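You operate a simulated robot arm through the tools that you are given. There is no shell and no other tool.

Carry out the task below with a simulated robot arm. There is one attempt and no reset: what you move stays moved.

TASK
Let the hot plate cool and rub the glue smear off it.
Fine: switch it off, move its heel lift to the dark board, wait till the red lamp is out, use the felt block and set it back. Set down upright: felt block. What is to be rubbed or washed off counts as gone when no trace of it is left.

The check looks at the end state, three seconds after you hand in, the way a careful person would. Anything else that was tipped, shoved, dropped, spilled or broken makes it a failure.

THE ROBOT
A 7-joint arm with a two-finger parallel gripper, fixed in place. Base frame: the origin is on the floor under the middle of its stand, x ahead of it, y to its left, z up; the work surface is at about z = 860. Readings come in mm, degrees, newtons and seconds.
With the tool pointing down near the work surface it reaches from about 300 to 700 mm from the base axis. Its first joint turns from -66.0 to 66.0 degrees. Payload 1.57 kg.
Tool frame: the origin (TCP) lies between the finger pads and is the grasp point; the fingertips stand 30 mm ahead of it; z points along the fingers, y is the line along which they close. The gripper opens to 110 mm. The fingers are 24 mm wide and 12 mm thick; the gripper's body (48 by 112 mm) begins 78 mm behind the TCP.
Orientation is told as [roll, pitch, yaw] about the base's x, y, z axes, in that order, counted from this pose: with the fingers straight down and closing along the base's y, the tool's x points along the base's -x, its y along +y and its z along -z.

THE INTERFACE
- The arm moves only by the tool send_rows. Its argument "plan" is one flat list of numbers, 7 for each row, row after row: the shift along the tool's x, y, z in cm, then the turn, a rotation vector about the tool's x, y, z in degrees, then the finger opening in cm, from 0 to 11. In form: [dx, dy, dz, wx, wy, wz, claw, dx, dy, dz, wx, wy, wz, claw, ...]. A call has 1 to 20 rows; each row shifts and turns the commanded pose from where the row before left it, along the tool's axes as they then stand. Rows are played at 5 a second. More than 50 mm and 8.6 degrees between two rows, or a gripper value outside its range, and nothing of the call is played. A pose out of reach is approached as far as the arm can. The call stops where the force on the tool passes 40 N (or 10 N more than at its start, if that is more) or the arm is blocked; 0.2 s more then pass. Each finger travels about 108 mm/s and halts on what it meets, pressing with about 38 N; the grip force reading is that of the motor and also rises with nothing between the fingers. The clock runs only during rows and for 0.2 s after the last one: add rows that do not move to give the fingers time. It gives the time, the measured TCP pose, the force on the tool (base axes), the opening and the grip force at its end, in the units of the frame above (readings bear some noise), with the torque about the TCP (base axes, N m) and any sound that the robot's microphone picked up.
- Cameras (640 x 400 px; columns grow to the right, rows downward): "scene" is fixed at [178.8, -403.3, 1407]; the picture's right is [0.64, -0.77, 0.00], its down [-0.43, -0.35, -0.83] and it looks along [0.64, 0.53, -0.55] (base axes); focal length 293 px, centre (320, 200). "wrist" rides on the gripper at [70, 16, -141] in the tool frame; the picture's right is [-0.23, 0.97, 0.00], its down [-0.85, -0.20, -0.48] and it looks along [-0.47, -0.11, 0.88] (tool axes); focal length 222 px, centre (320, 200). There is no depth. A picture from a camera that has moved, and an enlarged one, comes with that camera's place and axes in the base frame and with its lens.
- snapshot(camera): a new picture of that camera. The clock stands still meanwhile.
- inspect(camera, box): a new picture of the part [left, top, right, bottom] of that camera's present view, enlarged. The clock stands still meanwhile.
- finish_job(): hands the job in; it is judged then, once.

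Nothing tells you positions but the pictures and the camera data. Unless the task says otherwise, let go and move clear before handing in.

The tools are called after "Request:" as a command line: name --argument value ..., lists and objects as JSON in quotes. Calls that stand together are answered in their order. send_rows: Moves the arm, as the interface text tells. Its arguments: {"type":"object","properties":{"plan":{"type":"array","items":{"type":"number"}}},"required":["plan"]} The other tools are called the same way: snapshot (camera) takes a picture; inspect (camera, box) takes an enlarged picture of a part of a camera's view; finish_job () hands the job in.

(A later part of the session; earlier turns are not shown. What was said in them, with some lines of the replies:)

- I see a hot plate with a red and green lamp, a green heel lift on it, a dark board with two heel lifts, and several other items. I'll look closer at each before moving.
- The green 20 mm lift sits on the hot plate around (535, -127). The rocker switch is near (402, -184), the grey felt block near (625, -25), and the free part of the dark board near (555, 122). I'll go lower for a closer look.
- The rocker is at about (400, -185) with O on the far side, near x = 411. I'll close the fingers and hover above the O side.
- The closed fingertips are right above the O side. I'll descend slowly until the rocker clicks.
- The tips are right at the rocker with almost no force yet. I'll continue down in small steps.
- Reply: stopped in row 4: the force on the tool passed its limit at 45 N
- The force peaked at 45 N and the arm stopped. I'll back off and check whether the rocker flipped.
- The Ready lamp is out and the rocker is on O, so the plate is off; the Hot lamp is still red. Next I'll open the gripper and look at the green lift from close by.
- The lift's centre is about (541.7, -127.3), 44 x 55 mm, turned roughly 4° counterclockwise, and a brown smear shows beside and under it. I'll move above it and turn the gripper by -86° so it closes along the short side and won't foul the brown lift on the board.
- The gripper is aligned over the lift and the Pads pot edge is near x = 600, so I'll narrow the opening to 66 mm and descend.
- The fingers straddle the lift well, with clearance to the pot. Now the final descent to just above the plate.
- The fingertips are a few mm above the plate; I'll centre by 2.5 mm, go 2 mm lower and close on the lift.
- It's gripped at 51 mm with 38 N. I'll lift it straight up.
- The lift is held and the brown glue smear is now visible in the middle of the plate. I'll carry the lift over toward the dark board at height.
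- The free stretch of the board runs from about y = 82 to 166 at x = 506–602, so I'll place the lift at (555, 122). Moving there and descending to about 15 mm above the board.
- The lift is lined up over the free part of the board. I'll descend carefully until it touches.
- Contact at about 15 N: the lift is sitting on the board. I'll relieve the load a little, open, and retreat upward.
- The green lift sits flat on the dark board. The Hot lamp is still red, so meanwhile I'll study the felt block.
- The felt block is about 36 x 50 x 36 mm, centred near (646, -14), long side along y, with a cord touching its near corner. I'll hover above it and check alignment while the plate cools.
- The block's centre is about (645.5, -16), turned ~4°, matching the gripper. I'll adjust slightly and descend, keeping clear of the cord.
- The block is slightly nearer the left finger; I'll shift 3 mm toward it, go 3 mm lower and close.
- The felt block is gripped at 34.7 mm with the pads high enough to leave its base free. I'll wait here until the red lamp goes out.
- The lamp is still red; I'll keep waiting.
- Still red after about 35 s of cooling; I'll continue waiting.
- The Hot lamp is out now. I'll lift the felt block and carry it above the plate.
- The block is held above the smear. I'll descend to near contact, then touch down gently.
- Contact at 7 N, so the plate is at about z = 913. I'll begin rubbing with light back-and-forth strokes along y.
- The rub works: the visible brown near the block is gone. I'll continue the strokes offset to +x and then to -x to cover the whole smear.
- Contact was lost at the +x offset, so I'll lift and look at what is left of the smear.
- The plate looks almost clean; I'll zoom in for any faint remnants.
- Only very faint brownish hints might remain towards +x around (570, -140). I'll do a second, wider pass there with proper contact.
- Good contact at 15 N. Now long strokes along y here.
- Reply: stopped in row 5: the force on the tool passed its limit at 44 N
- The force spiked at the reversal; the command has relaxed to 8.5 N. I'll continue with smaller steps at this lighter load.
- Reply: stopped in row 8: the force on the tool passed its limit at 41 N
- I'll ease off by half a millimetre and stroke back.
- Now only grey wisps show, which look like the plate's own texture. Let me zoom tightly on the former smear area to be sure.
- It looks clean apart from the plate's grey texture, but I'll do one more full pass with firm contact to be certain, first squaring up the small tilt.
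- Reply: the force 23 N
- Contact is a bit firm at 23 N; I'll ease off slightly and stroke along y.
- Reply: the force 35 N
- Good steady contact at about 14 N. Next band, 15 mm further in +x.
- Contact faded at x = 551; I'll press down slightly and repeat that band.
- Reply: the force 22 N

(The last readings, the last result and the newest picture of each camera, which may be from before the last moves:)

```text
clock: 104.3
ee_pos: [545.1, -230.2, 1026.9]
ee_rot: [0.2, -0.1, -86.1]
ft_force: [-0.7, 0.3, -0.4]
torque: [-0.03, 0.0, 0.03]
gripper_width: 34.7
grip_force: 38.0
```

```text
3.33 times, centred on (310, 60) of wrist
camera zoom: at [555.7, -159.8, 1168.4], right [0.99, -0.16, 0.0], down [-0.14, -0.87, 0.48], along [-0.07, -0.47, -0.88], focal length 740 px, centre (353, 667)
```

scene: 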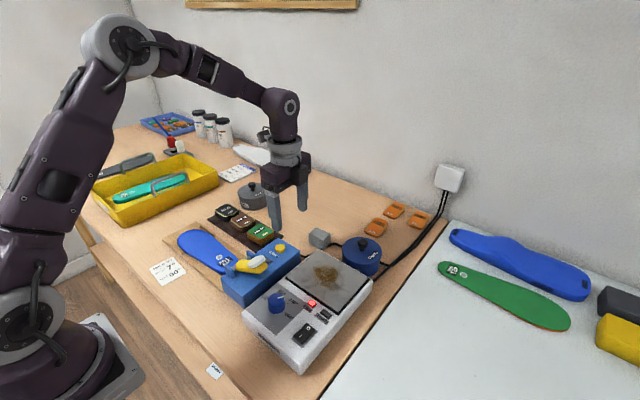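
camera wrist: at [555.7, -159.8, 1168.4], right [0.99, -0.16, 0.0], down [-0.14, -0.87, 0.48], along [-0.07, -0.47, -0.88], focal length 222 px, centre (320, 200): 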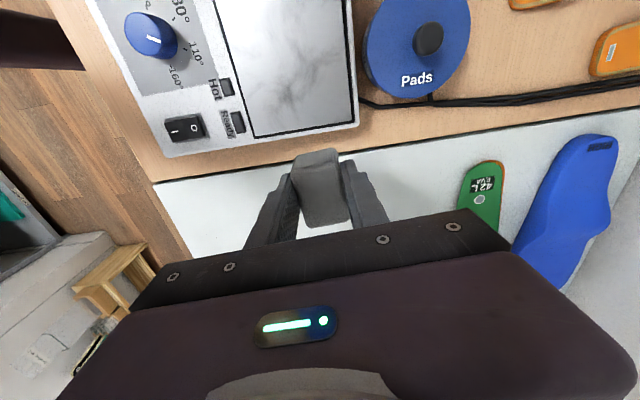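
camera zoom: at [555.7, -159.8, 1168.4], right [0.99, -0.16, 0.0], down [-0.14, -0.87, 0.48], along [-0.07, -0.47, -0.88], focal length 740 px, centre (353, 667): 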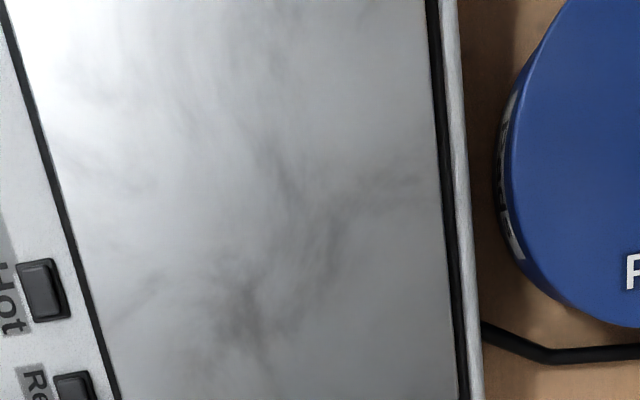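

The grey wisps are unchanged by rubbing, so they are the plate's texture and the glue is gone. I'll carry the felt block back to its spot, routing around the Pads pot.

Request:
send_rows --plan '[2, 0.3, 0, 0, 0, 0, 2.4, 3.4, 0.58, 0, 0, 0, 0, 2.4, 3.5, 0.58, 0, 0, 0, 0, 2.4, 3.5, 0.58, 0, 0, 0, 0, 2.4, 3.46, 0.58, 0, 0, 0, 0, 2.4, 1.69, 2.95, 0, 0, 0, 0, 2.4, 1.69, 2.95, 0, 0, 0, 0, 2.4, 1.68, 2.94, 0, 0, 0, 0, 2.4, 0, 0, 0, 0, 0, 0, 2.4, 0, 0, 0, 0, 0, 0, 2.4]'

Request:
snapshot --camera "wrist"

Request:
inspect --camera "scene" --box '[270, 170, 390, 290]'

```text
clock: 106.5
ee_pos: [642.4, -14.1, 1027.6]
ee_rot: [0.1, 0.0, -86.1]
ft_force: [0.2, 0.7, 0.0]
torque: [0.03, -0.01, -0.01]
gripper_width: 34.4
grip_force: 38.2
```

```text
taken
camera wrist: at [654.4, 56.9, 1169.1], right [0.99, -0.16, 0.0], down [-0.14, -0.87, 0.48], along [-0.07, -0.47, -0.88], focal length 222 px, centre (320, 200)
```

wrist: 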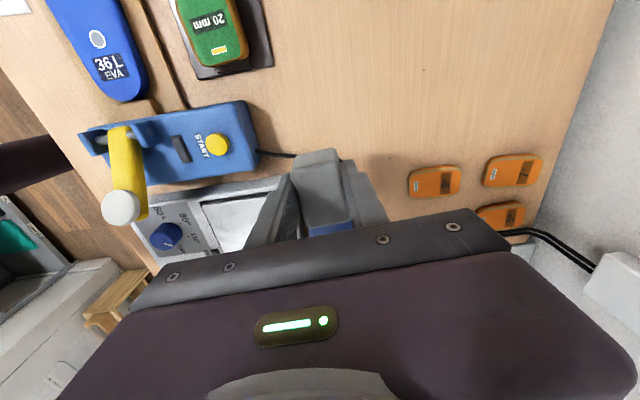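

```text
3.33 times, centred on (330, 230) of scene
camera zoom: at [178.9, -403.3, 1407.0], right [0.64, -0.77, 0.0], down [-0.43, -0.35, -0.83], along [0.64, 0.53, -0.55], focal length 977 px, centre (287, 100)
```

zoom: 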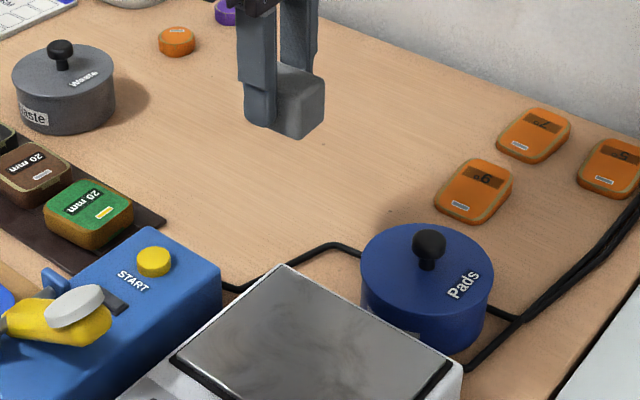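

The block is above its original place. I'll fine-adjust and descend to just above the table.

Request:
send_rows --plan '[0.24, 0.28, 0, 0, 0, 0, 2.4, 0, 0, 3, 0, 0, 0, 2.4, 0, 0, 3, 0, 0, 0, 2.4, 0, 0, 3, 0, 0, 0, 2.4, 0, 0, 1.8, 0, 0, 0, 2.4, 0, 0, 0.8, 0, 0, 0, 2.4, 0, 0, 0.4, 0, 0, 0, 2.4, 0, 0, 0, 0, 0, 0, 2.4]'

Request:
inspect --camera "scene" --box '[290, 215, 350, 265]'

Request:
inspect --camera "wrist" --box '[240, 100, 420, 220]'

```text
clock: 108.3
ee_pos: [646.8, -13.3, 907.4]
ee_rot: [0.3, -0.1, -86.0]
ft_force: [-0.9, -0.3, 0.8]
torque: [-0.02, 0.01, 0.01]
gripper_width: 34.8
grip_force: 37.2
```

```text
8.00 times, centred on (320, 240) of scene
camera zoom: at [178.8, -403.3, 1407.0], right [0.64, -0.77, 0.0], down [-0.43, -0.35, -0.83], along [0.64, 0.53, -0.55], focal length 2346 px, centre (320, -120)
```

zoom: 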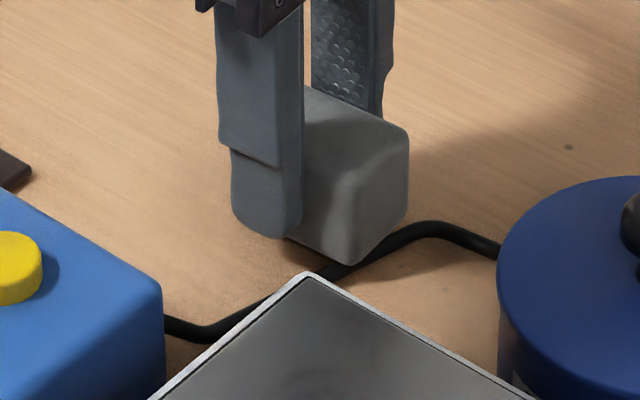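

```text
3.33 times, centred on (330, 160) of wrist
camera zoom: at [657.6, 57.2, 1048.7], right [0.99, -0.16, 0.0], down [-0.14, -0.87, 0.48], along [-0.07, -0.47, -0.88], focal length 740 px, centre (287, 333)
```

zoom: 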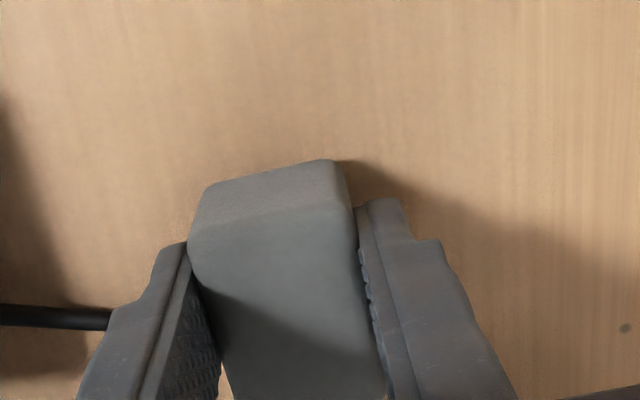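

Request:
send_rows --plan '[0, 0, 0.2, 0, 0, 0, 2.4, 0, 0, 0.2, 0, 0, 0, 2.4, 0, 0, 0.1, 0, 0, 0, 2.4]'

```text
clock: 109.1
ee_pos: [647.5, -12.9, 903.2]
ee_rot: [0.3, -0.2, -86.1]
ft_force: [-0.1, 0.7, -0.8]
torque: [0.02, 0.03, -0.01]
gripper_width: 34.8
grip_force: 37.9
```

Request:
send_rows --plan '[0, -0.2, 0.1, 0, 0, 0, 2.4, 0, 0, 0.1, 0, 0, 0, 2.4]'

```text
clock: 109.7
ee_pos: [645.1, -12.8, 900.8]
ee_rot: [0.2, -0.2, -86.0]
ft_force: [-0.4, -0.1, -0.5]
torque: [0.04, 0.02, -0.03]
gripper_width: 34.6
grip_force: 37.3
```

Request:
send_rows --plan '[0, 0, 0.07, 0, 0, 0, 2.4, 0, 0, 0.07, 0, 0, 0, 2.4]'

Request:
inspect --camera "scene" --box '[290, 215, 350, 265]'

```text
clock: 110.3
ee_pos: [645.2, -13.1, 900.3]
ee_rot: [0.2, 0.0, -86.0]
ft_force: [-1.1, 0.9, 1.7]
torque: [0.01, 0.03, -0.01]
gripper_width: 34.7
grip_force: 38.2
```

```text
8.00 times, centred on (320, 240) of scene
camera zoom: at [178.8, -403.3, 1407.0], right [0.64, -0.77, 0.0], down [-0.43, -0.35, -0.83], along [0.64, 0.53, -0.55], focal length 2346 px, centre (320, -120)
```

zoom: 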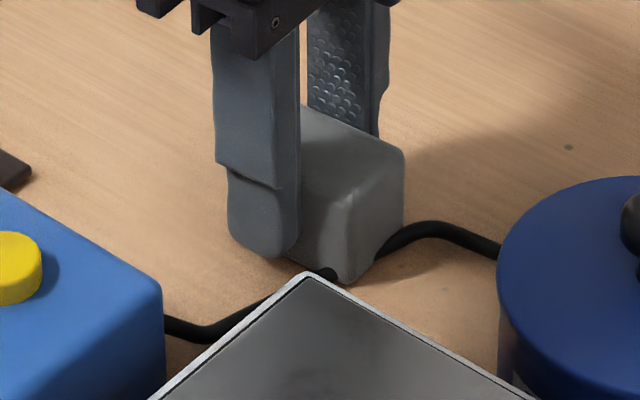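

The block is at its former spot and nearly touching. One more tiny step to confirm contact.

Request:
send_rows --plan '[0, 0, 0.05, 0, 0, 0, 2.4, 0, 0, 0.05, 0, 0, 0, 2.4]'

```text
clock: 110.9
ee_pos: [644.3, -13.5, 900.1]
ee_rot: [0.3, 0.0, -85.9]
ft_force: [-2.1, 2.5, 13.6]
torque: [0.02, 0.2, -0.02]
gripper_width: 34.6
grip_force: 38.6
```

It's standing on the table. I'll ease the load, open the fingers and rise straight up.

Request:
send_rows --plan '[0, 0, -0.05, 0, 0, 0, 2.4, 0, 0, 0, 0, 0, 0, 4.0, 0, 0, 0, 0, 0, 0, 5.0, 0, 0, 0, 0, 0, 0, 5.6, 0, 0, 0, 0, 0, 0, 5.6, 0, 0, -1, 0, 0, 0, 5.6, 0, 0, -2, 0, 0, 0, 5.6, 0, 0, -3, 0, 0, 0, 5.6, 0, 0, -3, 0, 0, 0, 5.6, 0, 0, -3, 0, 0, 0, 5.6]'

Request:
inspect --camera "scene" --box '[290, 215, 350, 265]'

Request:
snapshot --camera "wrist"

```text
clock: 113.1
ee_pos: [642.5, -14.9, 1019.0]
ee_rot: [0.2, -0.1, -86.1]
ft_force: [0.8, 0.5, 0.8]
torque: [-0.01, -0.01, 0.0]
gripper_width: 56.2
grip_force: 0.1
```

```text
8.00 times, centred on (320, 240) of scene
camera zoom: at [178.8, -403.3, 1407.0], right [0.64, -0.77, 0.0], down [-0.43, -0.35, -0.83], along [0.64, 0.53, -0.55], focal length 2346 px, centre (320, -120)
```

zoom: 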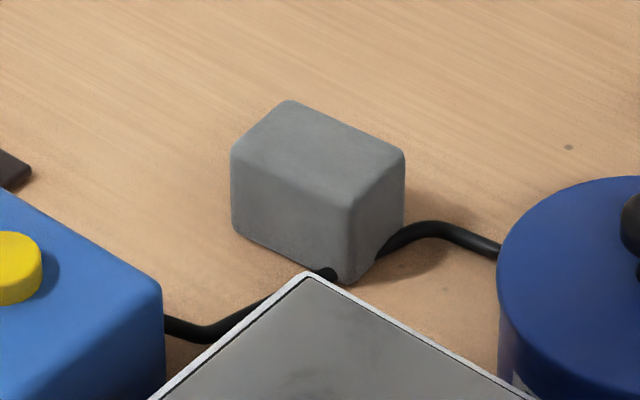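

```text
taken
camera wrist: at [653.6, 56.9, 1160.7], right [0.99, -0.16, 0.0], down [-0.14, -0.87, 0.48], along [-0.07, -0.47, -0.88], focal length 222 px, centre (320, 200)
```

wrist: 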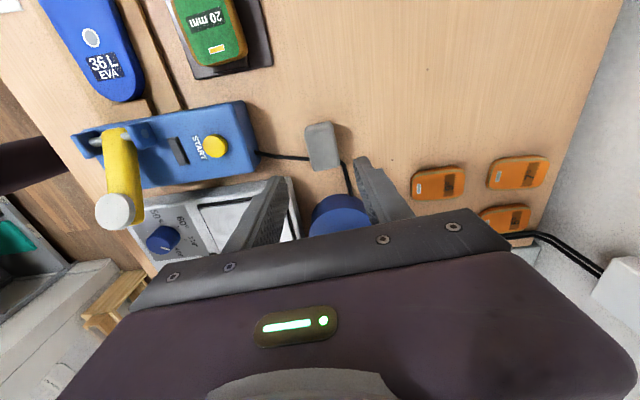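

The felt block is back in place and upright. I'll get an unobstructed wrist view of the plate for a last check.

Request:
send_rows --plan '[0, 0, -2.5, 0, 0, 0, 7, 0, 0, -2.5, 0, 0, 0, 9, -2.73, -2.54, 0, 0, 0, 0, 11, -2.73, -2.54, 0, 0, 0, 0, 11, -2.73, -2.54, 0, 0, 0, 0, 11, -2.73, -2.54, 0, 0, 0, 0, 11, -2.73, -2.54, 0, 0, 0, 0, 11, 0, 0, 0, 0, 0, 0, 11]'

Request:
snapshot --camera "wrist"

Request:
inspect --camera "wrist" --box '[250, 50, 400, 180]'

Request:
snapshot --camera "scene"

```text
clock: 114.9
ee_pos: [526.6, -160.0, 1070.7]
ee_rot: [0.3, -0.1, -86.0]
ft_force: [1.1, 0.3, 0.0]
torque: [0.03, -0.01, 0.0]
gripper_width: 110.1
grip_force: 0.0
```

```text
taken
camera wrist: at [537.7, -89.1, 1211.2], right [0.99, -0.16, 0.0], down [-0.14, -0.87, 0.48], along [-0.07, -0.47, -0.88], focal length 222 px, centre (320, 200)
```

wrist: 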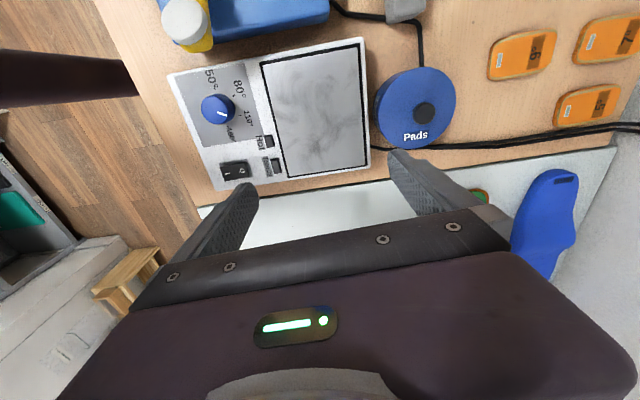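

```text
3.08 times, centred on (325, 115) of wrist
camera zoom: at [537.7, -89.1, 1211.2], right [0.99, -0.16, 0.0], down [-0.14, -0.87, 0.48], along [-0.07, -0.47, -0.88], focal length 684 px, centre (305, 462)
```

zoom: 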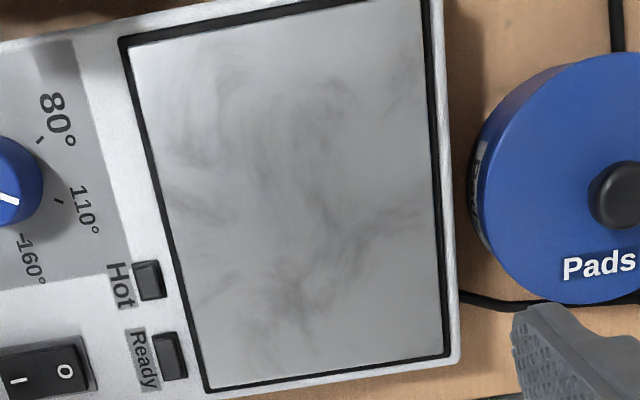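

```text
taken
```

scene: 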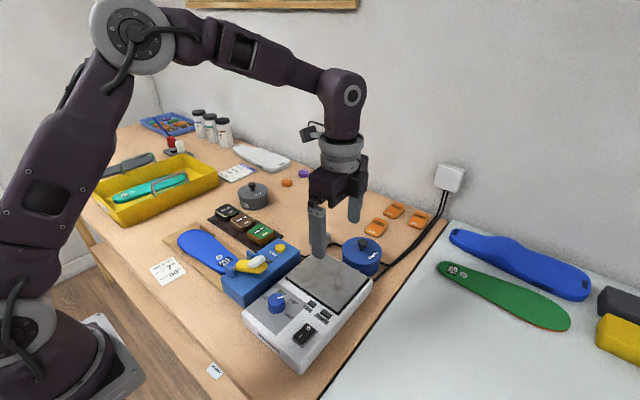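

Request:
inspect --camera "wrist" --box '[275, 60, 365, 120]'

Request:
inspect --camera "wrist" --box '[280, 110, 370, 170]'

Request:
inspect --camera "scene" --box '[190, 180, 310, 270]'

```text
6.67 times, centred on (320, 90) of wrist
camera zoom: at [537.7, -89.1, 1211.2], right [0.99, -0.16, 0.0], down [-0.14, -0.87, 0.48], along [-0.07, -0.47, -0.88], focal length 1481 px, centre (320, 933)
```

zoom: 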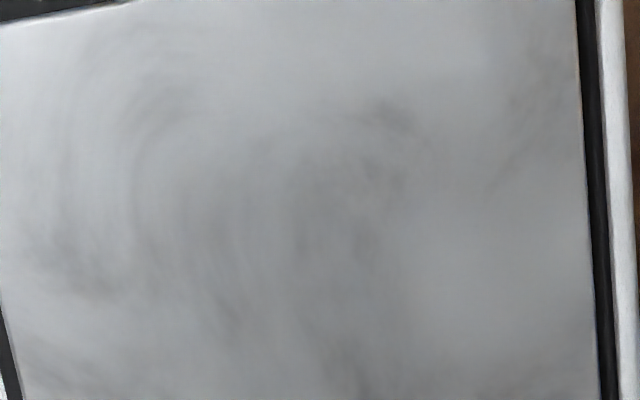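

```text
6.67 times, centred on (325, 140) of wrist
camera zoom: at [537.7, -89.1, 1211.2], right [0.99, -0.16, 0.0], down [-0.14, -0.87, 0.48], along [-0.07, -0.47, -0.88], focal length 1481 px, centre (287, 600)
```

zoom: 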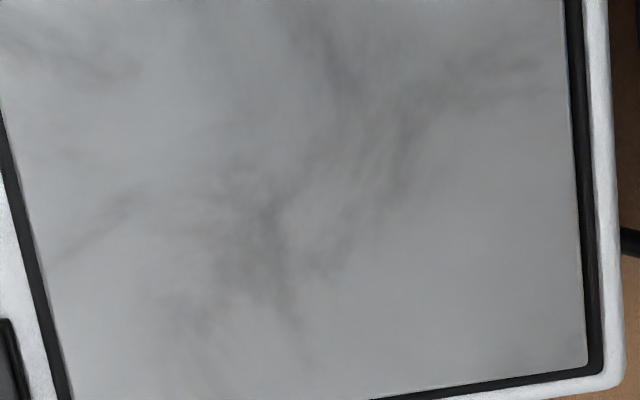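

```text
4.44 times, centred on (250, 225) of scene
camera zoom: at [178.8, -403.4, 1407.0], right [0.64, -0.77, 0.0], down [-0.43, -0.35, -0.83], along [0.64, 0.53, -0.55], focal length 1303 px, centre (631, 89)
```

zoom: 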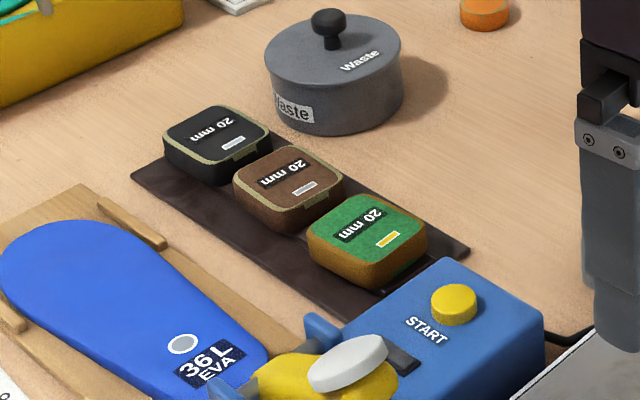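

The plate shows only its even grey texture, both lamps are off, the lift is on the dark board, and the felt block is back upright. I'll raise the arm clear before handing in.

Request:
send_rows --plan '[0, 0, -3, 0, 0, 0, 11, 0, 0, -3, 0, 0, 0, 11, 0, 0, -3, 0, 0, 0, 11, 0, 0, -3, 0, 0, 0, 11, 0, 0, 0, 0, 0, 0, 11]'

Request:
inspect --camera "scene" --box '[230, 200, 400, 380]'

```text
clock: 116.1
ee_pos: [527.2, -158.1, 1190.5]
ee_rot: [0.1, 0.0, -86.0]
ft_force: [0.2, -0.8, 0.2]
torque: [0.04, 0.0, -0.01]
gripper_width: 109.9
grip_force: 0.1
```

```text
2.22 times, centred on (315, 290) of scene
camera zoom: at [178.8, -403.3, 1407.0], right [0.64, -0.77, 0.0], down [-0.43, -0.35, -0.83], along [0.64, 0.53, -0.55], focal length 652 px, centre (331, 0)
```

zoom: 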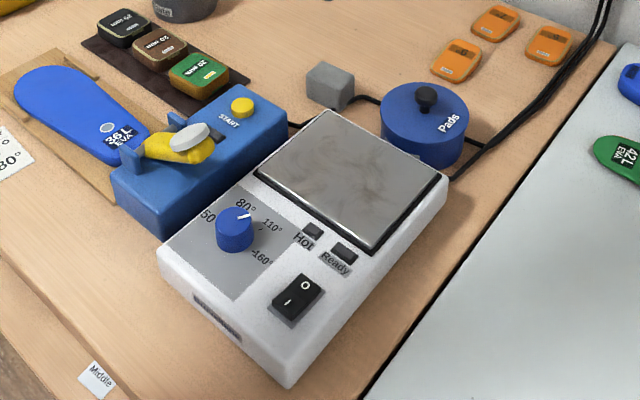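

The hot plate is off and both lamps are dark. Its surface is clean, the green lift is on the dark board, the felt block stands back in its place, and the arm is clear. I'm handing in.

Request:
finish_job

```text
The job is handed in.
```

I've handed the job in. The hot plate is off and cool, and the glue smear is rubbed off with no brown left in the close-up pictures.

- **Switched off:** The rocker is on O, and both the Hot and Ready lamps are out.
- **Heel lift:** The green 20 mm lift sits flat on the dark board next to the brown one, close to the board's end nearest the START device.
- **Rubbing:** I began only after the red lamp had gone out. I went over the smear area three times with the felt block. The grey wisps still on the plate did not change with rubbing, so I took them to be its surface pattern.
- **Felt block:** It stands upright where it was, with one corner at the cord, as it was at the start.

I saw nothing else tipped, shoved or dropped in the last pictures, and the arm is raised clear with the gripper open.
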